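You operate a simulated robot arm through the tools that you are given. There is no shell and no other tool. Be economical: measure what you need, move in short steps, check, and stop when the job is done.

You are at the controls of a simulated robot arm. One attempt, no reset.

TASK
Take the blue bowl and leave it on the head end of the long table. Then take the name card labelled "Anca" from the far end of the long table and leave it on the cake board there. Then stack the jar that says "copper" from the far end of the long table on top of the jar marked "stars". Then shut the wooden door of the brown cabinet. Then put the glaze bottle from the top shelf of the trolley on the far end of the long table. Then put the butter cube on the head end of the long table away on the counter top by the mixer. Then fetch the brown block from the head end of the long table and set it on the ledge of the bag sealer. The order counts. Set down upright: glaze bottle.

It is judged by the outcome, as a careful person would: the job done as asked, and still so three seconds after it is handed in. It fails if anything else is knocked over, pushed out of place, dropped, spilled or broken.

THE ROBOT
A 7-joint arm with a fingered hand on a trunk, on a base that drives. Base frame: it is fixed to the floor where the robot stands at the start and does not move with it; the origin is under the middle of the robot, x ahead of it, y to its left, z up. Units: m, degrees, N and s.
With the tool pointing down near the work surface it reaches from about 0.22 to 0.76 m from the robot's upright axis, wherever it stands. Its first joint turns from -166.0 to 166.0 degrees. Places, roughly: blue bowl (12x11x5 cm) [0.5, 0.1, 0.8]; brown block (3x3x3 cm) [1.7, -3.7, 0.8]; butter cube (3x3x3 cm) [1.7, -3.6, 0.8]; cake board [1.5, 0.25, 0.75]; counter top by the mixer [0.5, -6.9, 0.9]; far end of the long table [1.1, 0.2, 0.8]; glaze bottle [3, 2.25, 0.75]; head end of the long table [1.1, -3, 0.8]; jar [1.75, 0.5, 0.75]; ledge of the bag sealer (19x15 cm) [3.1, -2.6, 0.84]; name card [1.5, 0.5, 0.75]; wooden door of the brown cabinet [2.7, 0.5, 0.3]. Payload 4 kg.
The TCP is the grasp point between the finger pads, 0.028 m short of the fingertips. In the tool frame z runs along the fingers and y along their closing line. The gripper opens to 0.168 m. The gripper's body begins 0.079 m behind the TCP. The gripper is a hand of 4 fingers: y runs from the thumb to the fingers, the wrist lies at [0, 0, -0.249] in the tool frame, and closing takes about 1.5 s.
Orientation is told as [roll, pitch, yaw] about the base's x, y, z axes, in that order, counted from this pose: with the fingers straight down and closing along the base's y, the tool's x points along the base's -x, its y along +y and its z along -z.

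THE INTERFACE
- The arm moves only by the tool drive_tool. Its argument "motion" is a list of rows, each an object of numbers (a shift or turn left out is 0, a gripper value left out holds the last): "x", "y", "z": the shift along the base's x, y, z in m; "wx", "wy", "wz": the turn, a rotation vector about the base's x, y, z in degrees; "hand": the opening, from 0 (shut) to 1 (fully open). In form: [{"x": .., "y": .., "z": .., "wx": .., "wy": .., "wz": .., "hand": ..}, ...]. A call has 1 to 8 rows; each row shifts and turns the commanded pose from where the row before left it. A row lasts 0.2 s, in which the tool goes at most 0.05 m and 8.6 degrees; a call with a longer step from one row to the next is refused whole, and so is a gripper value outside its range. A pose out of reach is approached as far as the arm can. The call stops where the force on the tool passes 40 N (or 10 N more than at its start, if that is more) or the arm is blocked; 0.2 s more then pass. Each finger travels about 0.153 m/s and halts on what it meets, pressing with about 24 N; the grip force reading is that of the motor and also rises with nothing between the fingers. The clock runs only during rows and for 0.2 s after the last one: add rows that do not move to give the fingers time. It gives the time, the measured TCP pose, the force on the tool (base axes), the opening and the grip force at its end, in the units of the frame above (readings bear some noise), with the torque about the TCP (base axes, N m) and any sound that the robot's microphone picked up.
- Cameras (640 x 400 px; columns grow to the right, rows downward): "scene" is now at [0.0047, 0.1239, 1.4168]; the picture's right is [-0.54, -0.84, 0.00], its down [-0.66, 0.42, -0.63] and it looks along [0.53, -0.34, -0.78] (base axes); focal length 276 px, centre (320, 200). "wrist" rides on the gripper at [0.06, -0.06, -0.11] in the tool frame; the picture's right is [0.71, 0.71, 0.00], its down [-0.56, 0.56, -0.61] and it looks along [-0.43, 0.43, 0.79] (tool axes); focal length 265 px, centre (320, 200).
- capture(camera): a new picture of that camera. It takes no simulated time.
- lift_body(by): slides the trunk up (or, below 0, down) by that many m; the arm and the scene camera ride with it, the base frame stays. It gives what a move gives, with no picture.
- steer(legs): drives the robot by 1 to 6 legs, each [ahead, turn to the left] in m and degrees, along the robot's own axes; the way and the turn of a leg run together, so that a leg with both is an arc; at most 1.5 m and 180 degrees a leg. The arm and the cameras ride along, it lands a little off, and it stops where it bumps. It gives what a move gives.
- grasp_type(shape): the hand has 4 fingers and takes this shape, open, in about a second: jaw (thumb against the fingers, like two jaws); tri (thumb and two fingers); tip (a fingertip pinch); poke (one finger out to press); point (the index stretched); flat (the hand flat); cup (the hand cupped); fist (a fist). The gripper value then closes the fingers along that shape, each until it touches; the sizes above hold for jaw. It gives what a move gives, with no picture.
- turn_head(pan, tilt): turns the head with the scene camera to pan (to the left, within 155 degrees either way) and tilt (down, from -29 to 69), counted from straight ahead of the robot. It gives what a move gives.
- measure_at(camera, pixels): for up to 12 pixels [column, row] of the newest picture of that camera ("zoom" is the newest enlarged one), the place [x, y, z] in the base frame of the surface seen there, good to about 0.003 m. It takes no simulated time.
- close_up(camera, box): a new picture of the part [left, top, right, bottom] of that camera's present view, enlarged. It takes no simulated time.
- finish_job(): hands the job in; it is judged then, once.

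Go step by step. Measure first, check grasps and placings, and put right what went wrong. The budget is 131 turns and 144 pictures, counting those below and the enlarged ones. Unless the task says otherwise, let go and move clear before handing in, and close with one line.

The tools are called after "Request:" as a command line: name --argument value ..., lists and objects as JSON in quotes. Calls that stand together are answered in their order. drive_tool: Moves the arm, as the interface text tells. Its arguments: {"type":"object","properties":{"motion":{"type":"array"}},"required":["motion"]} The other tools are called the same way: lift_body (by) slides the trunk up or down; grasp_type (shape) gives the hand a shape; steer (legs) drives the base; turn_head (pan, tilt) turns the head that bears the scene camera; capture (camera) takes a picture; measure_at (camera, pixels) gives the place of the surface under pixels of a picture; close_up (camera, box) takes an enlarged picture of a part of a camera's view; finish_job () hands the job in.

At the start:

```text
clock: 0.0
position: [0.3722, 0.1242, 1.0128]
tool_rot: [0.0, 0.0, -0.1]
wrist_force: [-0.9, -0.1, -0.4]
wrist_torque: [-0.01, 0.0, 0.04]
width: 0.168
gripper_force: 0.1
shape: jaw
trunk travel left (down, up): [-0.444, 0.146]
robot x, y, heading: [0.0006, 0.0012, -0.2]
head pan, tilt: [-32.4, 51.3]
```

scene: 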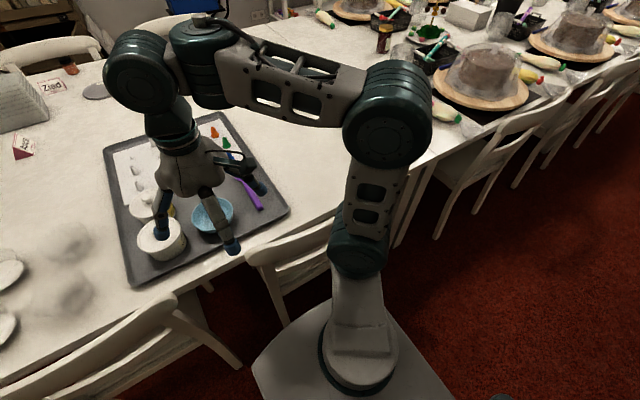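
wrist: 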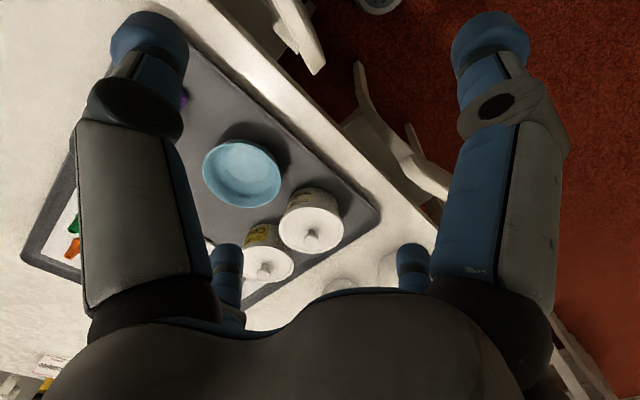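

The scene shows the blue bowl near (212,215) on a grey tray between two white jars. I'll measure it and the surroundings first.

Request:
measure_at --camera "scene" --pixels '[[212, 215], [232, 205], [195, 225], [210, 200], [215, 232], [160, 235], [260, 230], [100, 200], [285, 215], [68, 70], [20, 150], [50, 88]]'

Request:
measure_at --camera "wrist" --pixels '[[240, 175], [203, 160], [280, 185], [245, 145], [235, 205], [310, 225], [265, 265], [240, 195]]'

Request:
close_up --camera "scene" --box '[90, 100, 310, 300]'

```text
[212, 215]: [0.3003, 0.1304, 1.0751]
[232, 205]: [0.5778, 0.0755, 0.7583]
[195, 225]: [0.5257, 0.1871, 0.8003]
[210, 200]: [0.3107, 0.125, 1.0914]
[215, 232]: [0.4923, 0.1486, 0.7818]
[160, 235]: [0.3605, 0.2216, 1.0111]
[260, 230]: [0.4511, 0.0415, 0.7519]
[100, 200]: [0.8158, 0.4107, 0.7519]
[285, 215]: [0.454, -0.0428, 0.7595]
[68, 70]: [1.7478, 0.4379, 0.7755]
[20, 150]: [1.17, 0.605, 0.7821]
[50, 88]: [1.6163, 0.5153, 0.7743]
```

```text
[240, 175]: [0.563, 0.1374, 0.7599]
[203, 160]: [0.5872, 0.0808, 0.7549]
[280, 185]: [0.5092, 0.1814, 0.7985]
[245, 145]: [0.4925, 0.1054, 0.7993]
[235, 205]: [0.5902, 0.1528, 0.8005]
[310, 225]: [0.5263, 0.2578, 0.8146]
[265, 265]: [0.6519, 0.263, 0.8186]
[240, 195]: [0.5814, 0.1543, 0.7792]
```

```text
2.00 times, centred on (200, 200) of scene
```

zoom: 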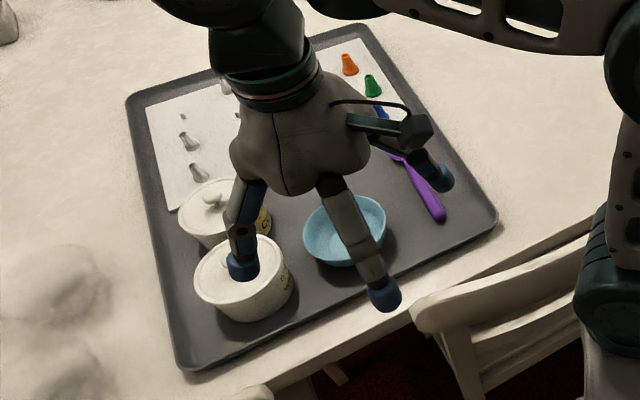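

Request:
measure_at --camera "zoom" --pixels '[[243, 262], [385, 295], [437, 180], [345, 195], [250, 190], [398, 130]]'

Request:
measure_at --camera "wrist" --pixels '[[150, 35], [490, 35], [228, 260], [412, 262]]'

Request:
turn_head --pan 0 --tilt 25

Request:
capture --camera "scene"

```text
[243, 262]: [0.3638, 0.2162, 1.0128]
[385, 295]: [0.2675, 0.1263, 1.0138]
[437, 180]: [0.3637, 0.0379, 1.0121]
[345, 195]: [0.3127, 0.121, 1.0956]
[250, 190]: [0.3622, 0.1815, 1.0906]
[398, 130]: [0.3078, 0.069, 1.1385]
```

```text
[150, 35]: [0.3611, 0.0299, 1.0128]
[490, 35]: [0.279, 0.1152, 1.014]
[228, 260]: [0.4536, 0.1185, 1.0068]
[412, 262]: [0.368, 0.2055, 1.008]
```

```text
clock: 1.0
position: [0.3728, 0.1246, 1.0122]
tool_rot: [-0.1, 0.1, 0.0]
wrist_force: [-0.2, 0.7, -0.2]
wrist_torque: [-0.01, -0.03, -0.01]
width: 0.1676
gripper_force: 0.0
shape: jaw
trunk travel left (down, up): [-0.444, 0.146]
robot x, y, heading: [0.001, 0.001, -0.3]
head pan, tilt: [0.0, 25.0]
```

```text
140 pictures are left
```

scene: 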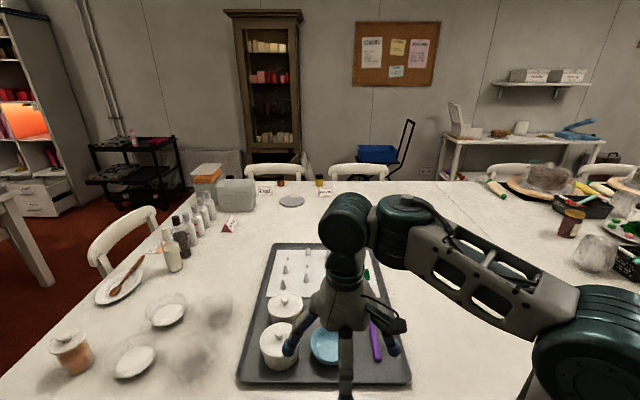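

The four digits seem to stand as a cross in jaw shape. I'll test closing in the air to see how they move, and look at the shapes.

Request:
drive_tool --motion '[{"hand": 0.3}, {}, {}, {}, {}, {}]'

Request:
capture --camera "wrist"

Request:
grasp_type --shape "tip"

Request:
capture --camera "wrist"

```text
clock: 2.4
position: [0.3722, 0.1243, 1.0123]
tool_rot: [-0.1, 0.0, 0.0]
wrist_force: [0.3, 0.2, -0.2]
wrist_torque: [-0.01, 0.0, 0.04]
width: 0.0505
gripper_force: 0.0
shape: jaw
trunk travel left (down, up): [-0.444, 0.146]
robot x, y, heading: [-0.0003, 0.0039, 0.1]
head pan, tilt: [0.0, 25.0]
```

```text
139 pictures are left
```

wrist: 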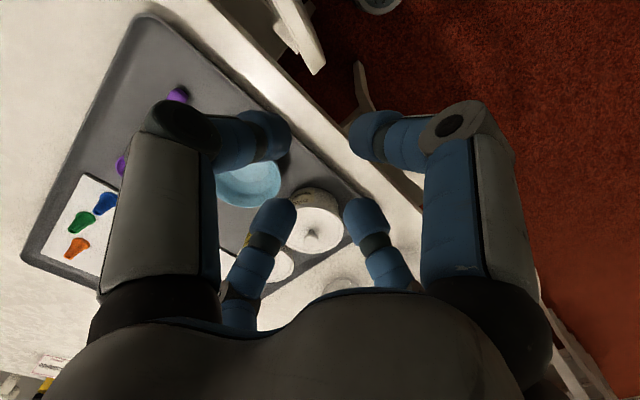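

```text
clock: 3.3
position: [0.372, 0.124, 1.0105]
tool_rot: [0.0, 0.0, 0.1]
wrist_force: [0.5, -0.6, 0.0]
wrist_torque: [0.01, 0.0, 0.02]
width: 0.1677
gripper_force: 0.0
shape: tip
trunk travel left (down, up): [-0.444, 0.146]
robot x, y, heading: [0.0001, -0.0001, -0.0]
head pan, tilt: [0.0, 25.0]
```

```text
138 pictures are left
```

wrist: 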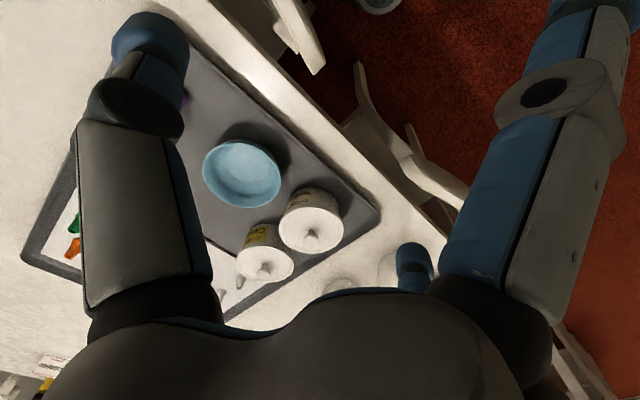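

Jaw is a ring of four digits closing to the centre; tip is a two-digit pinch with the other two spread. I'll use jaw turned 45° for the bowl; first measuring its rim.

Request:
measure_at --camera "wrist" --pixels '[[206, 160], [279, 180], [245, 142], [236, 206], [260, 150], [220, 195], [242, 168], [580, 20], [415, 265]]'

Request:
grasp_type --shape "jaw"

Request:
close_up --camera "wrist" --box '[190, 120, 350, 220]'

```text
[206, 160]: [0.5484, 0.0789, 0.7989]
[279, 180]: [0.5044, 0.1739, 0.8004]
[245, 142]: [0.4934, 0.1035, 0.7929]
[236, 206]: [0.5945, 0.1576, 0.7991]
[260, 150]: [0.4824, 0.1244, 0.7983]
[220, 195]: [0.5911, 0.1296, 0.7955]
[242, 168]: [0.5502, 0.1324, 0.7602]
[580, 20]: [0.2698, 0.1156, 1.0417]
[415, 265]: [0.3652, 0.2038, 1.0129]
```

```text
clock: 4.2
position: [0.3709, 0.1234, 1.0115]
tool_rot: [0.0, -0.1, 0.0]
wrist_force: [-0.3, 0.0, -0.5]
wrist_torque: [0.0, 0.01, -0.01]
width: 0.1681
gripper_force: 0.1
shape: jaw
trunk travel left (down, up): [-0.444, 0.146]
robot x, y, heading: [-0.0025, -0.0005, 0.2]
head pan, tilt: [0.0, 25.0]
```

```text
4.00 times, centred on (270, 170) of wrist
```

zoom: 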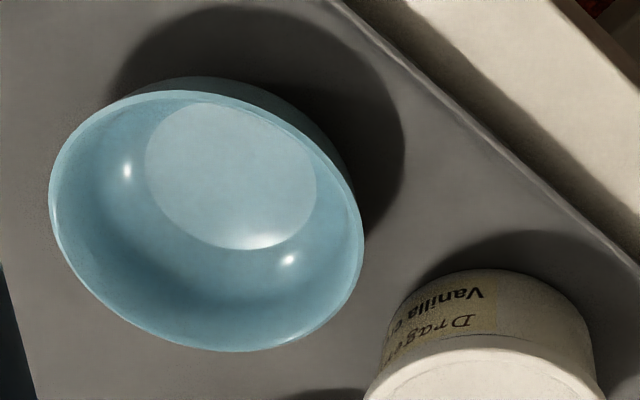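

Rim centre is about (0.54, 0.135), z 0.80, tray at 0.752. Moving above it with a 45° turn.

Request:
drive_tool --motion '[{"x": 0.029, "y": 0.002, "z": -0.015, "wz": 7.5, "hand": 1}, {"x": 0.029, "y": 0.002, "z": -0.015, "wz": 7.5}, {"x": 0.029, "y": 0.002, "z": -0.015, "wz": 7.5}, {"x": 0.029, "y": 0.002, "z": -0.015, "wz": 7.5}, {"x": 0.029, "y": 0.002, "z": -0.015, "wz": 7.5}, {"x": 0.024, "y": 0.002, "z": -0.015, "wz": 7.5}, {}]'

Request:
capture --camera "wrist"

```text
clock: 5.8
position: [0.5411, 0.1358, 0.9207]
tool_rot: [0.1, 0.0, 45.1]
wrist_force: [-0.2, 0.4, -0.3]
wrist_torque: [0.0, 0.0, 0.01]
width: 0.168
gripper_force: 0.1
shape: jaw
trunk travel left (down, up): [-0.444, 0.146]
robot x, y, heading: [-0.0039, 0.0, -0.2]
head pan, tilt: [0.0, 25.0]
```

```text
136 pictures are left
```

wrist: 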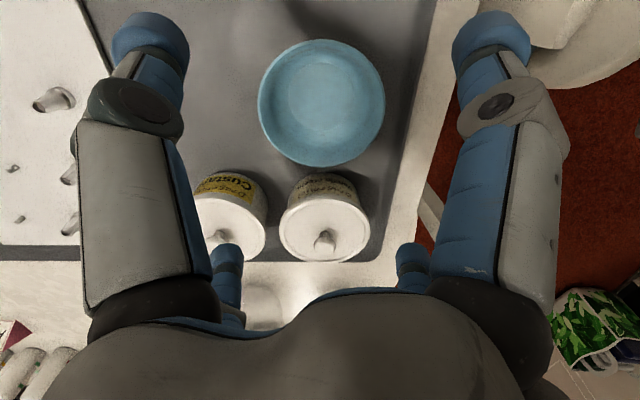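

Request:
measure_at --camera "wrist" --pixels '[[258, 100], [385, 100], [320, 40], [320, 165], [282, 205], [368, 205], [325, 215], [265, 200], [230, 215], [325, 180], [270, 260]]'

```text
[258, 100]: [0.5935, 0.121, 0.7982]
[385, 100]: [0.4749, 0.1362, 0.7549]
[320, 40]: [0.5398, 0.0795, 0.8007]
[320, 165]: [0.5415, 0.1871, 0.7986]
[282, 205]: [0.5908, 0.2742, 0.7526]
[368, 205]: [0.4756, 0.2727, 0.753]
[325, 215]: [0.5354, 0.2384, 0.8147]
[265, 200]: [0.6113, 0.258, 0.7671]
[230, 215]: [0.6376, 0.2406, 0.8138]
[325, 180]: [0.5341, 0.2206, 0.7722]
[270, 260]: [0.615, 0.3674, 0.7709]
```

Request:
drive_tool --motion '[{"y": -0.003, "z": -0.045}, {"z": -0.045}, {"z": -0.041}, {}, {"hand": 0.3}, {}, {}, {}]'

Request:
drive_tool --motion '[{"hand": 0.1}, {}, {}, {}]'

Request:
capture --camera "wrist"

```text
clock: 7.6
position: [0.5406, 0.1335, 0.7896]
tool_rot: [0.0, 0.0, 45.0]
wrist_force: [-0.2, 0.3, -0.4]
wrist_torque: [0.0, 0.0, 0.02]
width: 0.087
gripper_force: 24.0
shape: jaw
trunk travel left (down, up): [-0.444, 0.146]
robot x, y, heading: [-0.0041, -0.0017, 0.1]
head pan, tilt: [0.0, 25.0]
```

```text
clock: 8.6
position: [0.5415, 0.1335, 0.7909]
tool_rot: [0.0, 0.0, 45.0]
wrist_force: [-0.9, -0.3, 0.1]
wrist_torque: [0.0, -0.01, 0.01]
width: 0.0867
gripper_force: 24.2
shape: jaw
trunk travel left (down, up): [-0.444, 0.146]
robot x, y, heading: [-0.0001, -0.0008, -0.0]
head pan, tilt: [0.0, 25.0]
```

```text
135 pictures are left
```

wrist: 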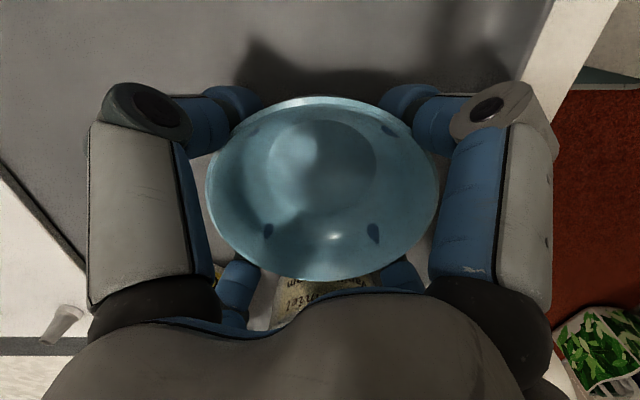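

The bowl is held under the rim (width 0.087). Lifting straight up, then viewing the room towards the head end.

Request:
drive_tool --motion '[{"z": 0.04}, {"z": 0.05}, {"z": 0.05}, {"z": 0.05}, {}]'

Request:
turn_head --pan -75 --tilt 25

Request:
capture --camera "scene"

Request:
capture --camera "wrist"

```text
clock: 9.8
position: [0.5418, 0.1334, 0.9821]
tool_rot: [-0.1, -0.1, 45.0]
wrist_force: [0.5, 0.8, -2.2]
wrist_torque: [-0.04, -0.02, 0.0]
width: 0.0866
gripper_force: 23.4
shape: jaw
trunk travel left (down, up): [-0.444, 0.146]
robot x, y, heading: [-0.0008, -0.0008, -0.1]
head pan, tilt: [0.0, 25.0]
```

```text
clock: 11.2
position: [0.542, 0.1328, 0.9815]
tool_rot: [0.0, 0.0, 44.9]
wrist_force: [-0.3, 0.4, -2.2]
wrist_torque: [0.0, -0.01, -0.04]
width: 0.0866
gripper_force: 23.6
shape: jaw
trunk travel left (down, up): [-0.444, 0.146]
robot x, y, heading: [0.0014, 0.0025, 0.1]
head pan, tilt: [-75.0, 25.0]
```

```text
134 pictures are left
```

scene: 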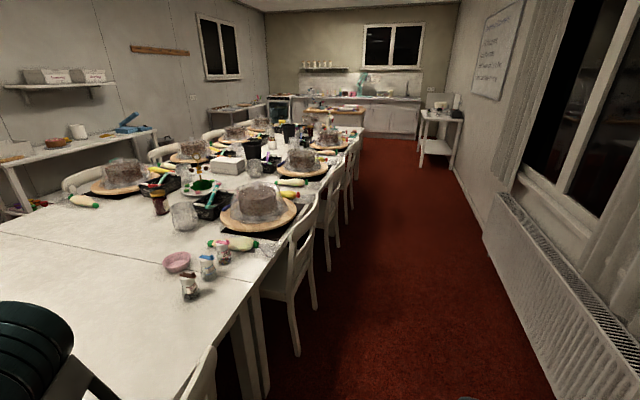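

```text
133 pictures are left
```

wrist: 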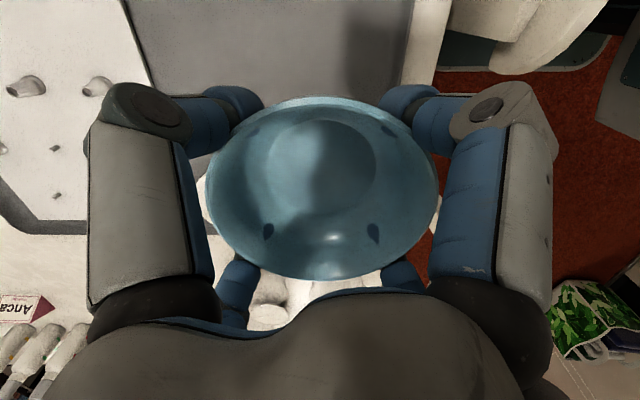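

Request:
measure_at --camera "scene" --pixels '[[300, 350], [340, 240], [362, 130], [490, 230], [430, 150], [250, 300], [310, 170], [370, 108], [180, 262], [190, 290], [370, 150], [290, 130]]'

Request:
measure_at --camera "wrist" --pixels '[[20, 308], [45, 310], [5, 310]]'

Request:
turn_head --pan -75 --tilt 60

Request:
capture --camera "scene"

```text
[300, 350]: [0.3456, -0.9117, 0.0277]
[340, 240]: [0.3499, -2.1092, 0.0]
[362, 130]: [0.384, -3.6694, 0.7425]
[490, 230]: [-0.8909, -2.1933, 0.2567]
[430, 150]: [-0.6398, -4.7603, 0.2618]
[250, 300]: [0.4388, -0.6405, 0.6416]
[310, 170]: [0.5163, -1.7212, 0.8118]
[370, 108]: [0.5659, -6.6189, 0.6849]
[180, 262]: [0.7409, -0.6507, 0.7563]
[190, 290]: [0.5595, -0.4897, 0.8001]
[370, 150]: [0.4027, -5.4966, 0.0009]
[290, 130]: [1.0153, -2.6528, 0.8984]
```

```text
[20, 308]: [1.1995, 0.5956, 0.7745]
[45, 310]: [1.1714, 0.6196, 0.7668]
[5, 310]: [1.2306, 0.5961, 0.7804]
```

```text
clock: 12.3
position: [0.5413, 0.1323, 0.9809]
tool_rot: [0.0, 0.0, 45.0]
wrist_force: [1.1, -0.2, -2.5]
wrist_torque: [-0.02, -0.01, -0.03]
width: 0.0867
gripper_force: 23.7
shape: jaw
trunk travel left (down, up): [-0.444, 0.146]
robot x, y, heading: [-0.0005, -0.0018, -0.0]
head pan, tilt: [-75.0, 60.0]
```

```text
132 pictures are left
```

scene: 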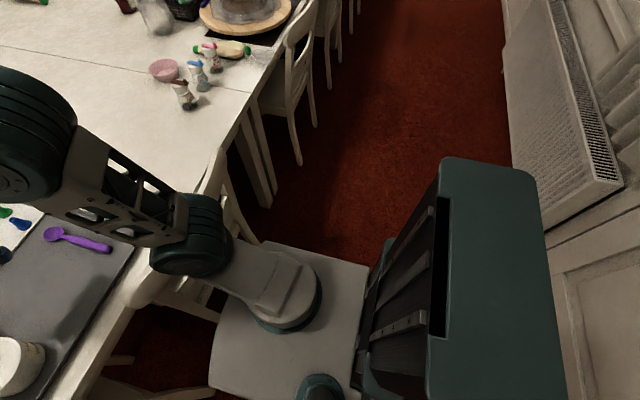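

Request:
measure_at --camera "scene" --pixels '[[362, 270], [245, 248], [215, 385], [350, 310], [450, 165], [525, 185], [540, 330], [300, 160], [160, 295], [610, 185], [545, 235], [500, 70]]'

Request:
turn_head --pan -150 --tilt 55

Request:
capture --camera "scene"

Request:
turn_head --pan 100 --tilt 45

Request:
capture --camera "scene"

```text
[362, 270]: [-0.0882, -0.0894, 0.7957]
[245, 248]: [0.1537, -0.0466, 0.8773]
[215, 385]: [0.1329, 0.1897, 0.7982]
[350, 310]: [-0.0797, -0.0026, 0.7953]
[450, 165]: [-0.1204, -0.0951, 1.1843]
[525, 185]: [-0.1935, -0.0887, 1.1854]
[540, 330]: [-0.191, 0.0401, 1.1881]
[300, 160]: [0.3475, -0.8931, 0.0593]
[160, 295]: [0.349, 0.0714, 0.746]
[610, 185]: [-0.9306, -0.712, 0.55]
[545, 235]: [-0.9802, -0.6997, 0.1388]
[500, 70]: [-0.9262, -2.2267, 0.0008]
```

```text
clock: 13.7
position: [0.5423, 0.1316, 0.9816]
tool_rot: [0.0, 0.1, 45.0]
wrist_force: [0.0, 0.6, -1.9]
wrist_torque: [-0.01, -0.03, 0.0]
width: 0.0868
gripper_force: 24.0
shape: jaw
trunk travel left (down, up): [-0.444, 0.146]
robot x, y, heading: [0.0002, 0.0009, -0.1]
head pan, tilt: [-150.0, 55.0]
```

```text
131 pictures are left
```

scene: 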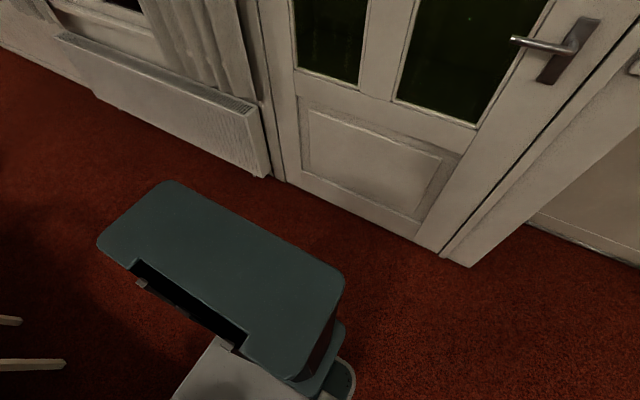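

```text
clock: 17.2
position: [0.5418, 0.1314, 0.981]
tool_rot: [0.0, 0.1, 45.0]
wrist_force: [0.4, -0.3, -1.1]
wrist_torque: [-0.02, -0.04, -0.01]
width: 0.0864
gripper_force: 23.8
shape: jaw
trunk travel left (down, up): [-0.444, 0.146]
robot x, y, heading: [0.0003, 0.0014, 0.0]
head pan, tilt: [100.0, 45.0]
```

```text
130 pictures are left
```

scene: 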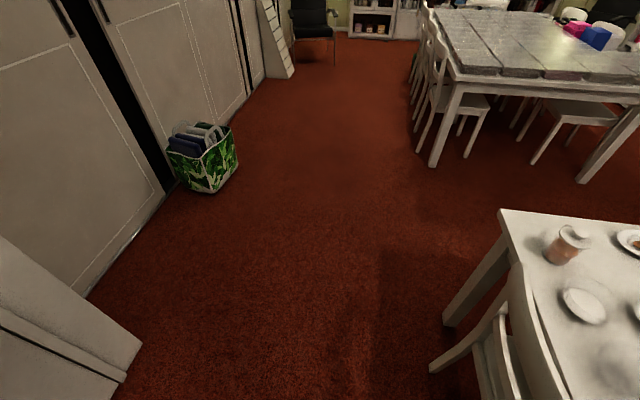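

The aisle runs x≈-0.93 to 0.3 down to -y. I'll draw the bowl in, back off, turn right and drive down it.

Request:
drive_tool --motion '[{"x": -0.04, "z": 0.02}, {"x": -0.04, "z": 0.02}, {"x": -0.04, "z": 0.02}, {"x": -0.04, "z": 0.01}, {"y": -0.04}, {"y": -0.04}, {"y": -0.04}]'

Request:
turn_head --pan 0 --tilt 30

Request:
steer --legs '[[-0.33, 0], [0, -90], [1.3, 0]]'

Request:
capture --camera "scene"

```text
clock: 18.8
position: [0.3807, 0.0133, 1.0499]
tool_rot: [0.0, 0.0, 45.0]
wrist_force: [0.6, -0.4, -1.6]
wrist_torque: [0.03, 0.06, -0.01]
width: 0.0864
gripper_force: 24.1
shape: jaw
trunk travel left (down, up): [-0.444, 0.146]
robot x, y, heading: [-0.0004, -0.0045, 0.2]
head pan, tilt: [100.0, 45.0]
```

```text
clock: 20.6
position: [0.3807, 0.0144, 1.0497]
tool_rot: [0.0, 0.0, 45.0]
wrist_force: [1.0, -0.5, -1.9]
wrist_torque: [0.03, -0.01, -0.02]
width: 0.0865
gripper_force: 23.5
shape: jaw
trunk travel left (down, up): [-0.444, 0.146]
robot x, y, heading: [0.0022, -0.0012, 0.2]
head pan, tilt: [0.0, 30.0]
```

```text
clock: 32.8
position: [-0.3024, -1.6841, 1.0503]
tool_rot: [0.0, -0.1, -44.3]
wrist_force: [0.1, 0.0, -1.6]
wrist_torque: [0.0, 0.0, -0.03]
width: 0.0865
gripper_force: 23.9
shape: jaw
trunk travel left (down, up): [-0.444, 0.146]
robot x, y, heading: [-0.3184, -1.3046, -89.2]
head pan, tilt: [0.0, 30.0]
```

```text
129 pictures are left
```

scene: 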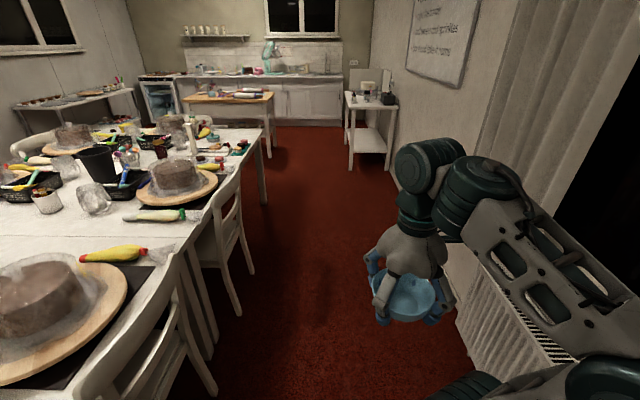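

Request:
measure_at --camera "scene" --pixels '[[265, 130], [270, 145], [350, 160], [272, 95], [190, 100], [150, 215], [240, 295], [300, 72], [395, 160], [215, 140], [345, 110]]'

Request:
steer --legs '[[1.5, 0]]'

Request:
turn_head --pan 50 --tilt 30

Request:
capture --camera "scene"

```text
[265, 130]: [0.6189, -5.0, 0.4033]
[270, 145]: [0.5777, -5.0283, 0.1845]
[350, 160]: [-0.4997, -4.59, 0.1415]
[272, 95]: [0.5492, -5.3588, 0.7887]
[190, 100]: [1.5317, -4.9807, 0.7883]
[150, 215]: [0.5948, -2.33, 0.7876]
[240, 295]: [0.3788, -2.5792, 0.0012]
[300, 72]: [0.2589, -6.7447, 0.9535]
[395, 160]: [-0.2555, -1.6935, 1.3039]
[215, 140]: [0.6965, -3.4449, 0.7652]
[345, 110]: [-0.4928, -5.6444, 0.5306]
```

```text
clock: 40.1
position: [-0.2889, -3.1794, 1.0493]
tool_rot: [0.0, 0.0, -44.5]
wrist_force: [-0.2, -0.5, -1.4]
wrist_torque: [0.02, 0.02, -0.02]
width: 0.0862
gripper_force: 23.9
shape: jaw
trunk travel left (down, up): [-0.444, 0.146]
robot x, y, heading: [-0.3062, -2.7925, -89.6]
head pan, tilt: [0.0, 30.0]
```

```text
clock: 41.3
position: [-0.2894, -3.1783, 1.0496]
tool_rot: [0.0, -0.1, -44.4]
wrist_force: [0.3, 0.4, -1.4]
wrist_torque: [-0.02, 0.0, -0.01]
width: 0.0865
gripper_force: 24.3
shape: jaw
trunk travel left (down, up): [-0.444, 0.146]
robot x, y, heading: [-0.3053, -2.7989, -89.3]
head pan, tilt: [50.0, 30.0]
```

```text
128 pictures are left
```

scene: 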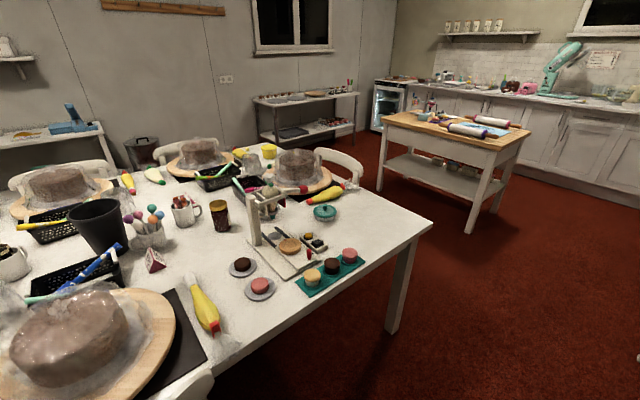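

Request:
close_up --camera "scene" --box '[180, 120, 440, 300]'

Request:
measure_at --camera "scene" --pixels '[[435, 222], [380, 205], [400, 230], [375, 250], [325, 212], [350, 190], [330, 270], [235, 355], [300, 330], [470, 230], [380, 190], [260, 285]]'

```text
2.22 times, centred on (310, 210) of scene
```

zoom: 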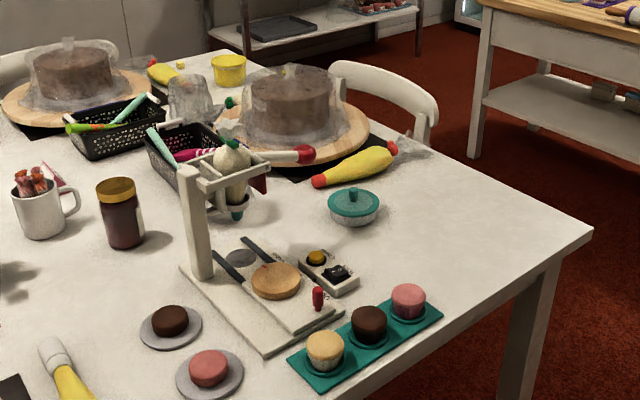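

```text
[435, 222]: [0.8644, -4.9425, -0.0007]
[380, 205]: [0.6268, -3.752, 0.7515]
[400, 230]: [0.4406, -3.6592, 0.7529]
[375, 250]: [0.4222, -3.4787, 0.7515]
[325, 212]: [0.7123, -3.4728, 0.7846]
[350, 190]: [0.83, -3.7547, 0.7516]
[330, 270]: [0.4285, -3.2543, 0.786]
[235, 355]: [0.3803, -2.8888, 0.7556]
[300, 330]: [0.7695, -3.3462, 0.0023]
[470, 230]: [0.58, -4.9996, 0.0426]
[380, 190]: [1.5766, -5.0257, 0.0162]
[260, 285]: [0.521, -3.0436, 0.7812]
```

Free spot on the near corner around (0.58,-3.65). Driving there and turning to face the table.

Request:
steer --legs '[[0.83, 0], [0, 89.5], [0.27, 0]]'

Request:
turn_head --pan 0 --tilt 45

Request:
capture --camera "scene"

```text
clock: 51.1
position: [0.3509, -3.6168, 1.0491]
tool_rot: [0.0, 0.0, 44.7]
wrist_force: [-0.2, 0.0, -1.8]
wrist_torque: [0.01, 0.04, 0.01]
width: 0.0864
gripper_force: 23.9
shape: jaw
trunk travel left (down, up): [-0.444, 0.146]
robot x, y, heading: [-0.029, -3.6278, -0.1]
head pan, tilt: [50.0, 30.0]
```

```text
clock: 52.2
position: [0.3506, -3.6175, 1.0508]
tool_rot: [0.1, -0.1, 44.6]
wrist_force: [0.7, -0.2, -1.7]
wrist_torque: [0.0, -0.01, 0.0]
width: 0.0863
gripper_force: 23.9
shape: jaw
trunk travel left (down, up): [-0.444, 0.146]
robot x, y, heading: [-0.0282, -3.6267, -0.0]
head pan, tilt: [0.0, 45.0]
```

```text
126 pictures are left
```

scene: 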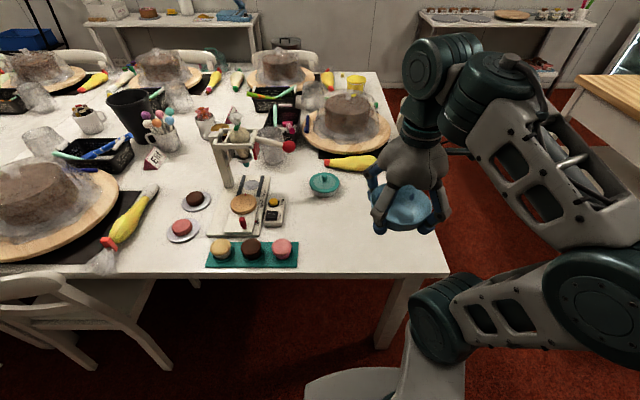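

Request:
measure_at --camera "scene" --pixels '[[447, 268], [335, 235], [350, 215], [375, 255], [340, 185], [300, 255], [330, 265], [380, 120], [350, 160], [354, 85], [300, 245]]'

Request:
close_up --camera "scene" --box '[200, 60, 460, 280]'

```text
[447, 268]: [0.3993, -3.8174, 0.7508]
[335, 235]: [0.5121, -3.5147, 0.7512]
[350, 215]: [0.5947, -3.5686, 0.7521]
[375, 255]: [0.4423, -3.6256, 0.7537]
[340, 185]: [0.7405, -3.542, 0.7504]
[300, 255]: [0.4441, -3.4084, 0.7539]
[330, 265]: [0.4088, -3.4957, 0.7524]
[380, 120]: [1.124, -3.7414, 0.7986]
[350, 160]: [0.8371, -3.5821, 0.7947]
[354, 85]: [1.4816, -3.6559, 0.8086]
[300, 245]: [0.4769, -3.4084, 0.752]
```

```text
1.82 times, centred on (330, 170) of scene
```

zoom: 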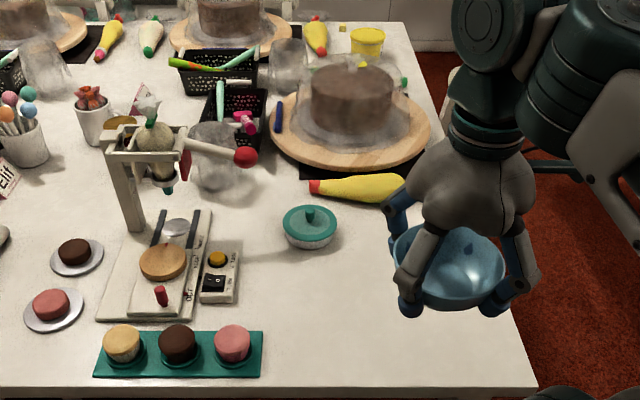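

Request:
drive_tool --motion '[{"x": 0.035, "y": -0.004, "z": -0.03}, {"x": 0.035, "y": -0.004, "z": -0.03}, {"x": 0.035, "y": -0.004, "z": -0.03}, {"x": 0.035, "y": -0.004, "z": -0.03}, {"x": 0.035, "y": -0.004, "z": -0.03}, {"x": 0.035, "y": -0.004, "z": -0.03}, {"z": -0.04}, {"z": -0.025}]'

Request:
drive_tool --motion '[{"z": -0.007}, {"z": -0.004}, {}]'

Request:
capture --camera "wrist"

```text
clock: 54.0
position: [0.5602, -3.6401, 0.8043]
tool_rot: [0.0, 0.0, 44.6]
wrist_force: [-0.5, -0.4, -1.0]
wrist_torque: [0.01, 0.01, 0.02]
width: 0.0863
gripper_force: 24.2
shape: jaw
trunk travel left (down, up): [-0.444, 0.146]
robot x, y, heading: [-0.0307, -3.6299, -0.1]
head pan, tilt: [0.0, 45.0]
```

```text
clock: 54.9
position: [0.5607, -3.6416, 0.7945]
tool_rot: [0.0, -0.1, 44.7]
wrist_force: [-0.6, 1.0, -1.5]
wrist_torque: [0.01, 0.02, 0.0]
width: 0.0861
gripper_force: 24.2
shape: jaw
trunk travel left (down, up): [-0.444, 0.146]
robot x, y, heading: [-0.0324, -3.6261, -0.1]
head pan, tilt: [0.0, 45.0]
```

```text
124 pictures are left
```

wrist: 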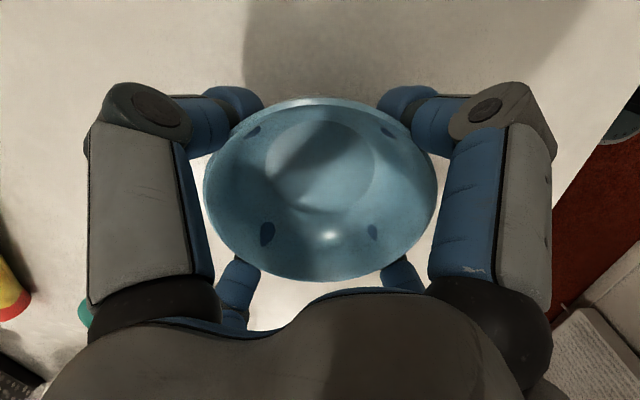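

Still no contact at 0.7945; creeping further down.

Request:
drive_tool --motion '[{"z": -0.003}, {"z": -0.002}, {"z": -0.002}, {}]'

```text
clock: 55.9
position: [0.5605, -3.6405, 0.7866]
tool_rot: [-0.1, 0.1, 44.7]
wrist_force: [0.0, 0.3, -1.4]
wrist_torque: [-0.01, -0.03, -0.01]
width: 0.0859
gripper_force: 24.2
shape: jaw
trunk travel left (down, up): [-0.444, 0.146]
robot x, y, heading: [-0.0284, -3.6289, -0.3]
head pan, tilt: [0.0, 45.0]
```

Request:
drive_tool --motion '[{"z": -0.002}, {"z": -0.002}, {}]'

Request:
capture --camera "scene"

```text
clock: 56.6
position: [0.5614, -3.641, 0.7835]
tool_rot: [-0.1, -0.2, 44.7]
wrist_force: [-0.3, -0.3, 8.2]
wrist_torque: [-0.11, 0.05, 0.0]
width: 0.0857
gripper_force: 24.1
shape: jaw
trunk travel left (down, up): [-0.444, 0.146]
robot x, y, heading: [-0.028, -3.6232, -0.2]
head pan, tilt: [0.0, 45.0]
```

```text
123 pictures are left
```

scene: 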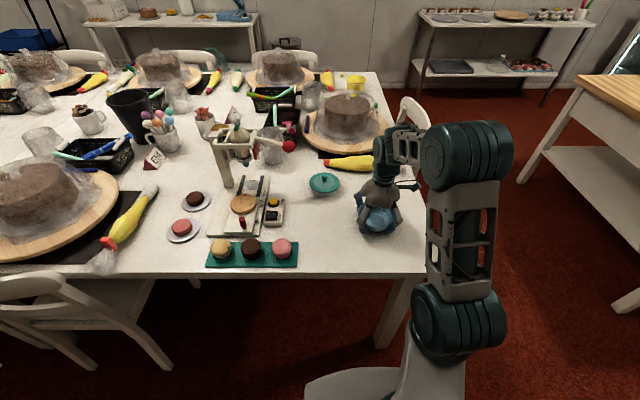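

Contact (8 N up). Releasing and rising.

Request:
drive_tool --motion '[{"z": 0.001, "hand": 1}, {}, {}, {}, {}, {"z": 0.03}, {"z": 0.05}, {"z": 0.05}]'

Request:
drive_tool --motion '[{"z": 0.05, "x": -0.02}, {"z": 0.05, "x": -0.03}, {"x": -0.04, "z": 0.02}, {"x": -0.04}, {"x": -0.04}]'

Request:
capture --camera "scene"

```text
clock: 58.5
position: [0.5595, -3.6396, 0.9155]
tool_rot: [0.1, 0.1, 44.6]
wrist_force: [-0.2, 0.7, 1.2]
wrist_torque: [-0.01, 0.0, 0.01]
width: 0.1677
gripper_force: 0.0
shape: jaw
trunk travel left (down, up): [-0.444, 0.146]
robot x, y, heading: [-0.0334, -3.6259, -0.3]
head pan, tilt: [0.0, 45.0]
```

```text
refused: row 1 steps farther than a row can; nothing moved
```

```text
122 pictures are left
```

scene: 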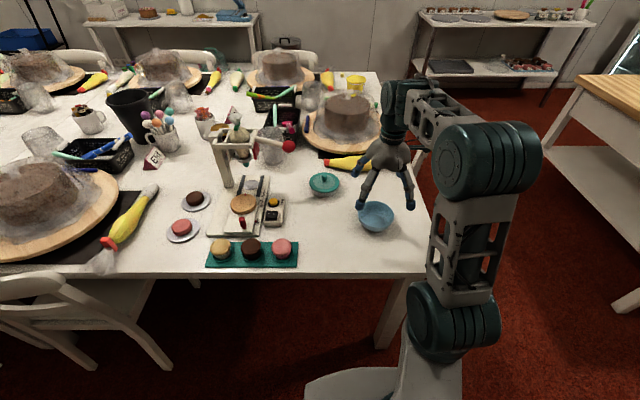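

Bowl sits on the table. Retracting and driving back up the aisle to the far end.

Request:
drive_tool --motion '[{"z": 0.045, "x": -0.02}, {"z": 0.04, "x": -0.03}, {"x": -0.04, "z": 0.02}, {"x": -0.04}, {"x": -0.04}]'

Request:
steer --legs '[[-0.28, 0], [0, 90], [1.5, 0], [1.5, 0], [0.6, 0]]'

Request:
turn_head --pan -30 --tilt 30

Request:
capture --camera "scene"

```text
clock: 59.6
position: [0.3887, -3.6408, 1.0197]
tool_rot: [0.0, 0.1, 44.7]
wrist_force: [-0.4, -0.9, -0.2]
wrist_torque: [0.01, 0.01, 0.01]
width: 0.168
gripper_force: 0.1
shape: jaw
trunk travel left (down, up): [-0.444, 0.146]
robot x, y, heading: [-0.0288, -3.6288, -0.0]
head pan, tilt: [0.0, 45.0]
```

```text
clock: 82.5
position: [-0.2991, 0.4022, 1.02]
tool_rot: [0.0, 0.0, 134.9]
wrist_force: [0.1, 0.1, -0.4]
wrist_torque: [-0.03, 0.02, 0.03]
width: 0.1678
gripper_force: 0.0
shape: jaw
trunk travel left (down, up): [-0.444, 0.146]
robot x, y, heading: [-0.3114, -0.0173, 89.9]
head pan, tilt: [0.0, 45.0]
```

```text
clock: 83.5
position: [-0.2992, 0.4017, 1.0187]
tool_rot: [-0.1, 0.0, 134.8]
wrist_force: [0.6, 0.2, -0.6]
wrist_torque: [-0.01, -0.02, 0.03]
width: 0.1679
gripper_force: 0.1
shape: jaw
trunk travel left (down, up): [-0.444, 0.146]
robot x, y, heading: [-0.3116, -0.0191, 90.2]
head pan, tilt: [-30.0, 30.0]
```

```text
121 pictures are left
```

scene: 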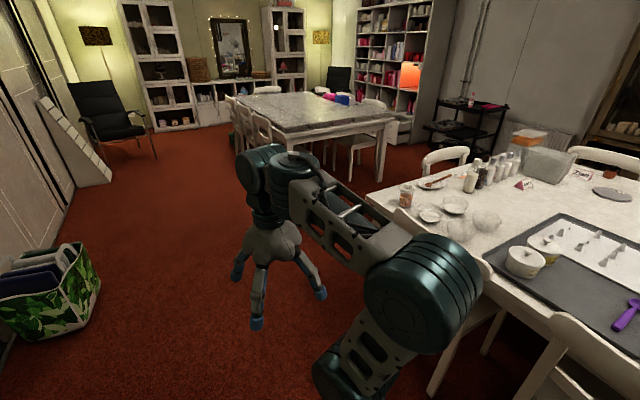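

Request:
measure_at --camera "scene" --pixels '[[368, 190], [430, 155], [395, 122], [380, 180], [340, 165], [410, 150], [430, 130], [480, 130], [500, 152], [465, 160], [530, 155], [350, 185]]'

Request:
steer --legs '[[1.2, 0]]'

Request:
turn_head --pan -80 --tilt 35

Request:
capture --camera "scene"

```text
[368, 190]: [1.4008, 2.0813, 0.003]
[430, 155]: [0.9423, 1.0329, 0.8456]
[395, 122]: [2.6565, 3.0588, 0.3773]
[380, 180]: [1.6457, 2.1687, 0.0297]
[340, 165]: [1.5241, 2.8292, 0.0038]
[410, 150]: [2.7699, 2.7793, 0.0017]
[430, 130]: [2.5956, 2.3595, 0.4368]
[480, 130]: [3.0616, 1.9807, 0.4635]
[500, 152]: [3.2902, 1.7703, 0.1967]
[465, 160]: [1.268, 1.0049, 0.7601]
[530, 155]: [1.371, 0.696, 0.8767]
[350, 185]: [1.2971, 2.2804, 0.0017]
```

```text
clock: 89.5
position: [-0.3016, 1.5891, 1.0189]
tool_rot: [0.1, 0.0, 135.1]
wrist_force: [0.1, -0.3, -0.5]
wrist_torque: [-0.02, 0.03, 0.01]
width: 0.168
gripper_force: 0.0
shape: jaw
trunk travel left (down, up): [-0.444, 0.146]
robot x, y, heading: [-0.3085, 1.1673, 90.1]
head pan, tilt: [-30.0, 30.0]
```

```text
clock: 90.7
position: [-0.3005, 1.5897, 1.0195]
tool_rot: [0.0, 0.0, 135.1]
wrist_force: [0.4, -0.2, 0.0]
wrist_torque: [-0.01, 0.02, -0.01]
width: 0.1678
gripper_force: 0.0
shape: jaw
trunk travel left (down, up): [-0.444, 0.146]
robot x, y, heading: [-0.3075, 1.17, 90.1]
head pan, tilt: [-80.0, 35.0]
```

```text
120 pictures are left
```

scene: 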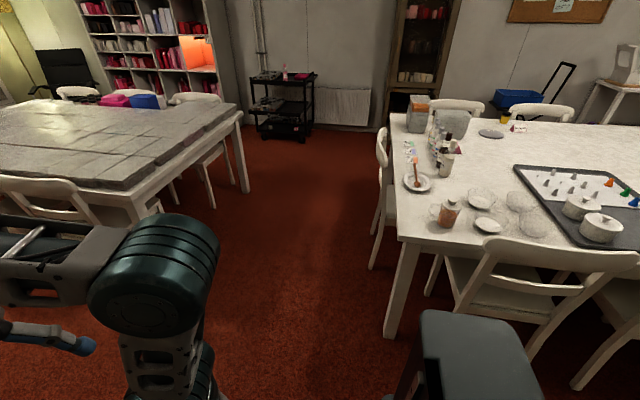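

Request:
measure_at --camera "scene" --pixels '[[388, 115], [400, 240], [240, 110], [130, 200], [378, 140], [370, 265], [250, 190], [490, 133], [425, 115], [500, 118], [270, 140], [395, 335]]'

Request:
close_up --camera "scene" --box '[370, 90, 550, 250]'

```text
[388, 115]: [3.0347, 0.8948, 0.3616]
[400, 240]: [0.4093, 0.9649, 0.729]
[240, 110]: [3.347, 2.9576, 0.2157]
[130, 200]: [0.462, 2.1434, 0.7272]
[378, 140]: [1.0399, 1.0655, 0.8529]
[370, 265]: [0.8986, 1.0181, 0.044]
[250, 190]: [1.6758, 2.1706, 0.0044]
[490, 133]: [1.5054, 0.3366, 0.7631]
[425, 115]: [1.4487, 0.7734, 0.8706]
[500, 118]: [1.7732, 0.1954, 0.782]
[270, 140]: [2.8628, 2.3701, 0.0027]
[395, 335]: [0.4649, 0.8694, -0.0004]
```

```text
2.50 times, centred on (460, 170) of scene
```

zoom: 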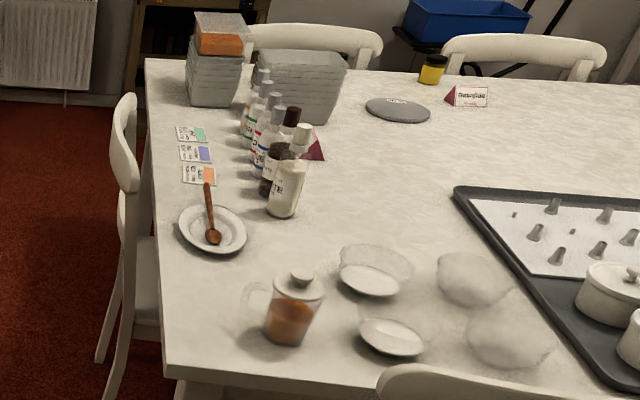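

Request:
steer --legs '[[0.4, 0], [0, -90], [1.5, 0]]'

Request:
turn_head --pan -85 --tilt 35

Request:
capture --camera "scene"

Request:
turn_head --pan -40 --tilt 35

Request:
capture --camera "scene"

```text
clock: 104.0
position: [1.606, 1.5709, 1.0204]
tool_rot: [0.0, 0.0, 45.6]
wrist_force: [0.2, -0.7, -0.2]
wrist_torque: [0.02, 0.03, 0.0]
width: 0.1678
gripper_force: 0.1
shape: jaw
trunk travel left (down, up): [-0.444, 0.146]
robot x, y, heading: [1.1868, 1.5727, 0.5]
head pan, tilt: [-80.0, 35.0]
```

```text
clock: 104.7
position: [1.6063, 1.5698, 1.019]
tool_rot: [-0.1, 0.0, 45.7]
wrist_force: [-0.3, 0.1, -0.4]
wrist_torque: [0.02, -0.01, -0.01]
width: 0.1678
gripper_force: 0.1
shape: jaw
trunk travel left (down, up): [-0.444, 0.146]
robot x, y, heading: [1.1865, 1.5728, 0.7]
head pan, tilt: [-85.0, 35.0]
```

```text
118 pictures are left
```

scene: 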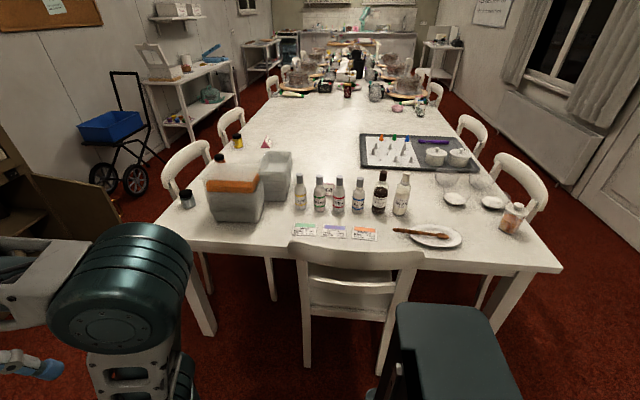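

```text
clock: 105.8
position: [1.6062, 1.5698, 1.0206]
tool_rot: [0.0, 0.0, 45.6]
wrist_force: [0.5, -0.1, -0.2]
wrist_torque: [0.0, 0.02, 0.0]
width: 0.1679
gripper_force: 0.1
shape: jaw
trunk travel left (down, up): [-0.444, 0.146]
robot x, y, heading: [1.1875, 1.5738, 0.7]
head pan, tilt: [-40.0, 35.0]
```

```text
117 pictures are left
```

scene: 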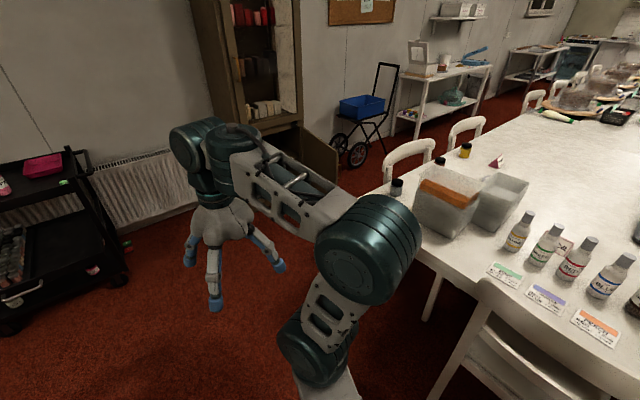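

Request:
close_up --camera "scene" --box '[360, 130, 640, 305]'

Request:
measure_at --camera "scene" --pixels '[[396, 183], [439, 160], [466, 147], [497, 160], [566, 245], [450, 185], [500, 195], [408, 150], [465, 125], [555, 220], [525, 217], [380, 190]]'

```text
2.29 times, centred on (500, 218) of scene
```

zoom: 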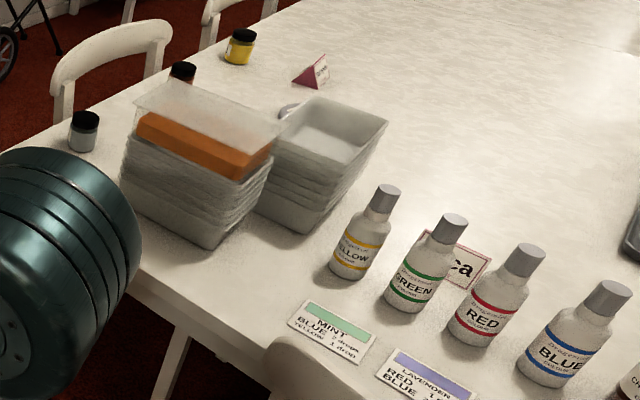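

```text
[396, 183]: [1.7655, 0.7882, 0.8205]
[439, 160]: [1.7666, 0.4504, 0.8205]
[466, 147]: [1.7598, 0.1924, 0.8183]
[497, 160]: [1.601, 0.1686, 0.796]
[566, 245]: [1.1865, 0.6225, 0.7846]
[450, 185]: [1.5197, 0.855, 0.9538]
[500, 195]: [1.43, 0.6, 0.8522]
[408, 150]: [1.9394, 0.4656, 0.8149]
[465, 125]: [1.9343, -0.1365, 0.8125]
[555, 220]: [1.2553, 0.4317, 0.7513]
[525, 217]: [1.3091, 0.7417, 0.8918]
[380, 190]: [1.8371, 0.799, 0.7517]
```

Request:
turn_head --pan -85 --tilt 65

Request:
capture --camera "scene"

Request:
turn_head --pan -85 --tilt 40

Request:
close_up --camera "scene" --box '[200, 80, 440, 230]'

```text
clock: 106.9
position: [1.6061, 1.5695, 1.0183]
tool_rot: [0.1, 0.0, 45.7]
wrist_force: [-0.2, 0.1, -0.2]
wrist_torque: [0.04, 0.02, 0.03]
width: 0.168
gripper_force: 0.0
shape: jaw
trunk travel left (down, up): [-0.444, 0.146]
robot x, y, heading: [1.1848, 1.5747, 0.6]
head pan, tilt: [-85.0, 65.0]
```

```text
115 pictures are left
```

scene: 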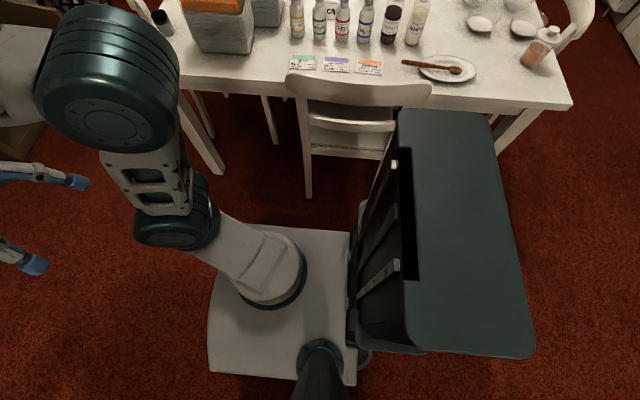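

```text
clock: 107.8
position: [1.6066, 1.5713, 1.0195]
tool_rot: [0.0, 0.0, 45.7]
wrist_force: [-0.5, 0.1, -0.6]
wrist_torque: [0.0, -0.03, -0.01]
width: 0.1677
gripper_force: 0.2
shape: jaw
trunk travel left (down, up): [-0.444, 0.146]
robot x, y, heading: [1.1868, 1.5738, 0.7]
head pan, tilt: [-85.0, 40.0]
```

```text
2.67 times, centred on (320, 155) of scene
```

zoom: 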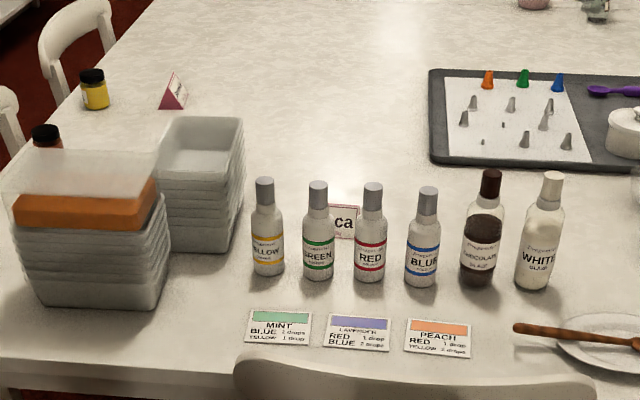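

Request:
measure_at --camera "zoom" --pixels '[[345, 205], [345, 225], [342, 236], [330, 208], [360, 205], [320, 235], [375, 240], [265, 235], [425, 250], [240, 360], [590, 375], [200, 190]]'

Request:
measure_at --camera "zoom" --pixels '[[318, 185], [372, 187], [238, 240], [95, 75], [95, 105], [172, 80], [45, 130], [170, 105], [405, 380], [370, 280]]'

```text
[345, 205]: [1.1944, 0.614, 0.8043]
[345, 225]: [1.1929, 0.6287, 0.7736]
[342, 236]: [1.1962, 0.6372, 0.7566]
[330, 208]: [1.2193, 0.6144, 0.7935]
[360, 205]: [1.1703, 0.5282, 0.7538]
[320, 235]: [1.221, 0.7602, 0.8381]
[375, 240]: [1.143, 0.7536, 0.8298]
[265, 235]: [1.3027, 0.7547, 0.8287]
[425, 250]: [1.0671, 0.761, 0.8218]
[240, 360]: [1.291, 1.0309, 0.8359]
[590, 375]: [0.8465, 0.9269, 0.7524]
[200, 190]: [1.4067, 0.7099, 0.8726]
```

```text
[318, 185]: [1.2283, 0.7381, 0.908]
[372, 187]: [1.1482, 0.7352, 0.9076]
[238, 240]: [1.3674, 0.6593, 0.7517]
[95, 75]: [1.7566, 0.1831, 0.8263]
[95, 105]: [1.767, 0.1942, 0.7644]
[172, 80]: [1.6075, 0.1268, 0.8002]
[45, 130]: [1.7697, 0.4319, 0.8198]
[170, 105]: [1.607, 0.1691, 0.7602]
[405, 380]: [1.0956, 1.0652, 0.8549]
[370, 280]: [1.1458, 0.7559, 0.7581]
```

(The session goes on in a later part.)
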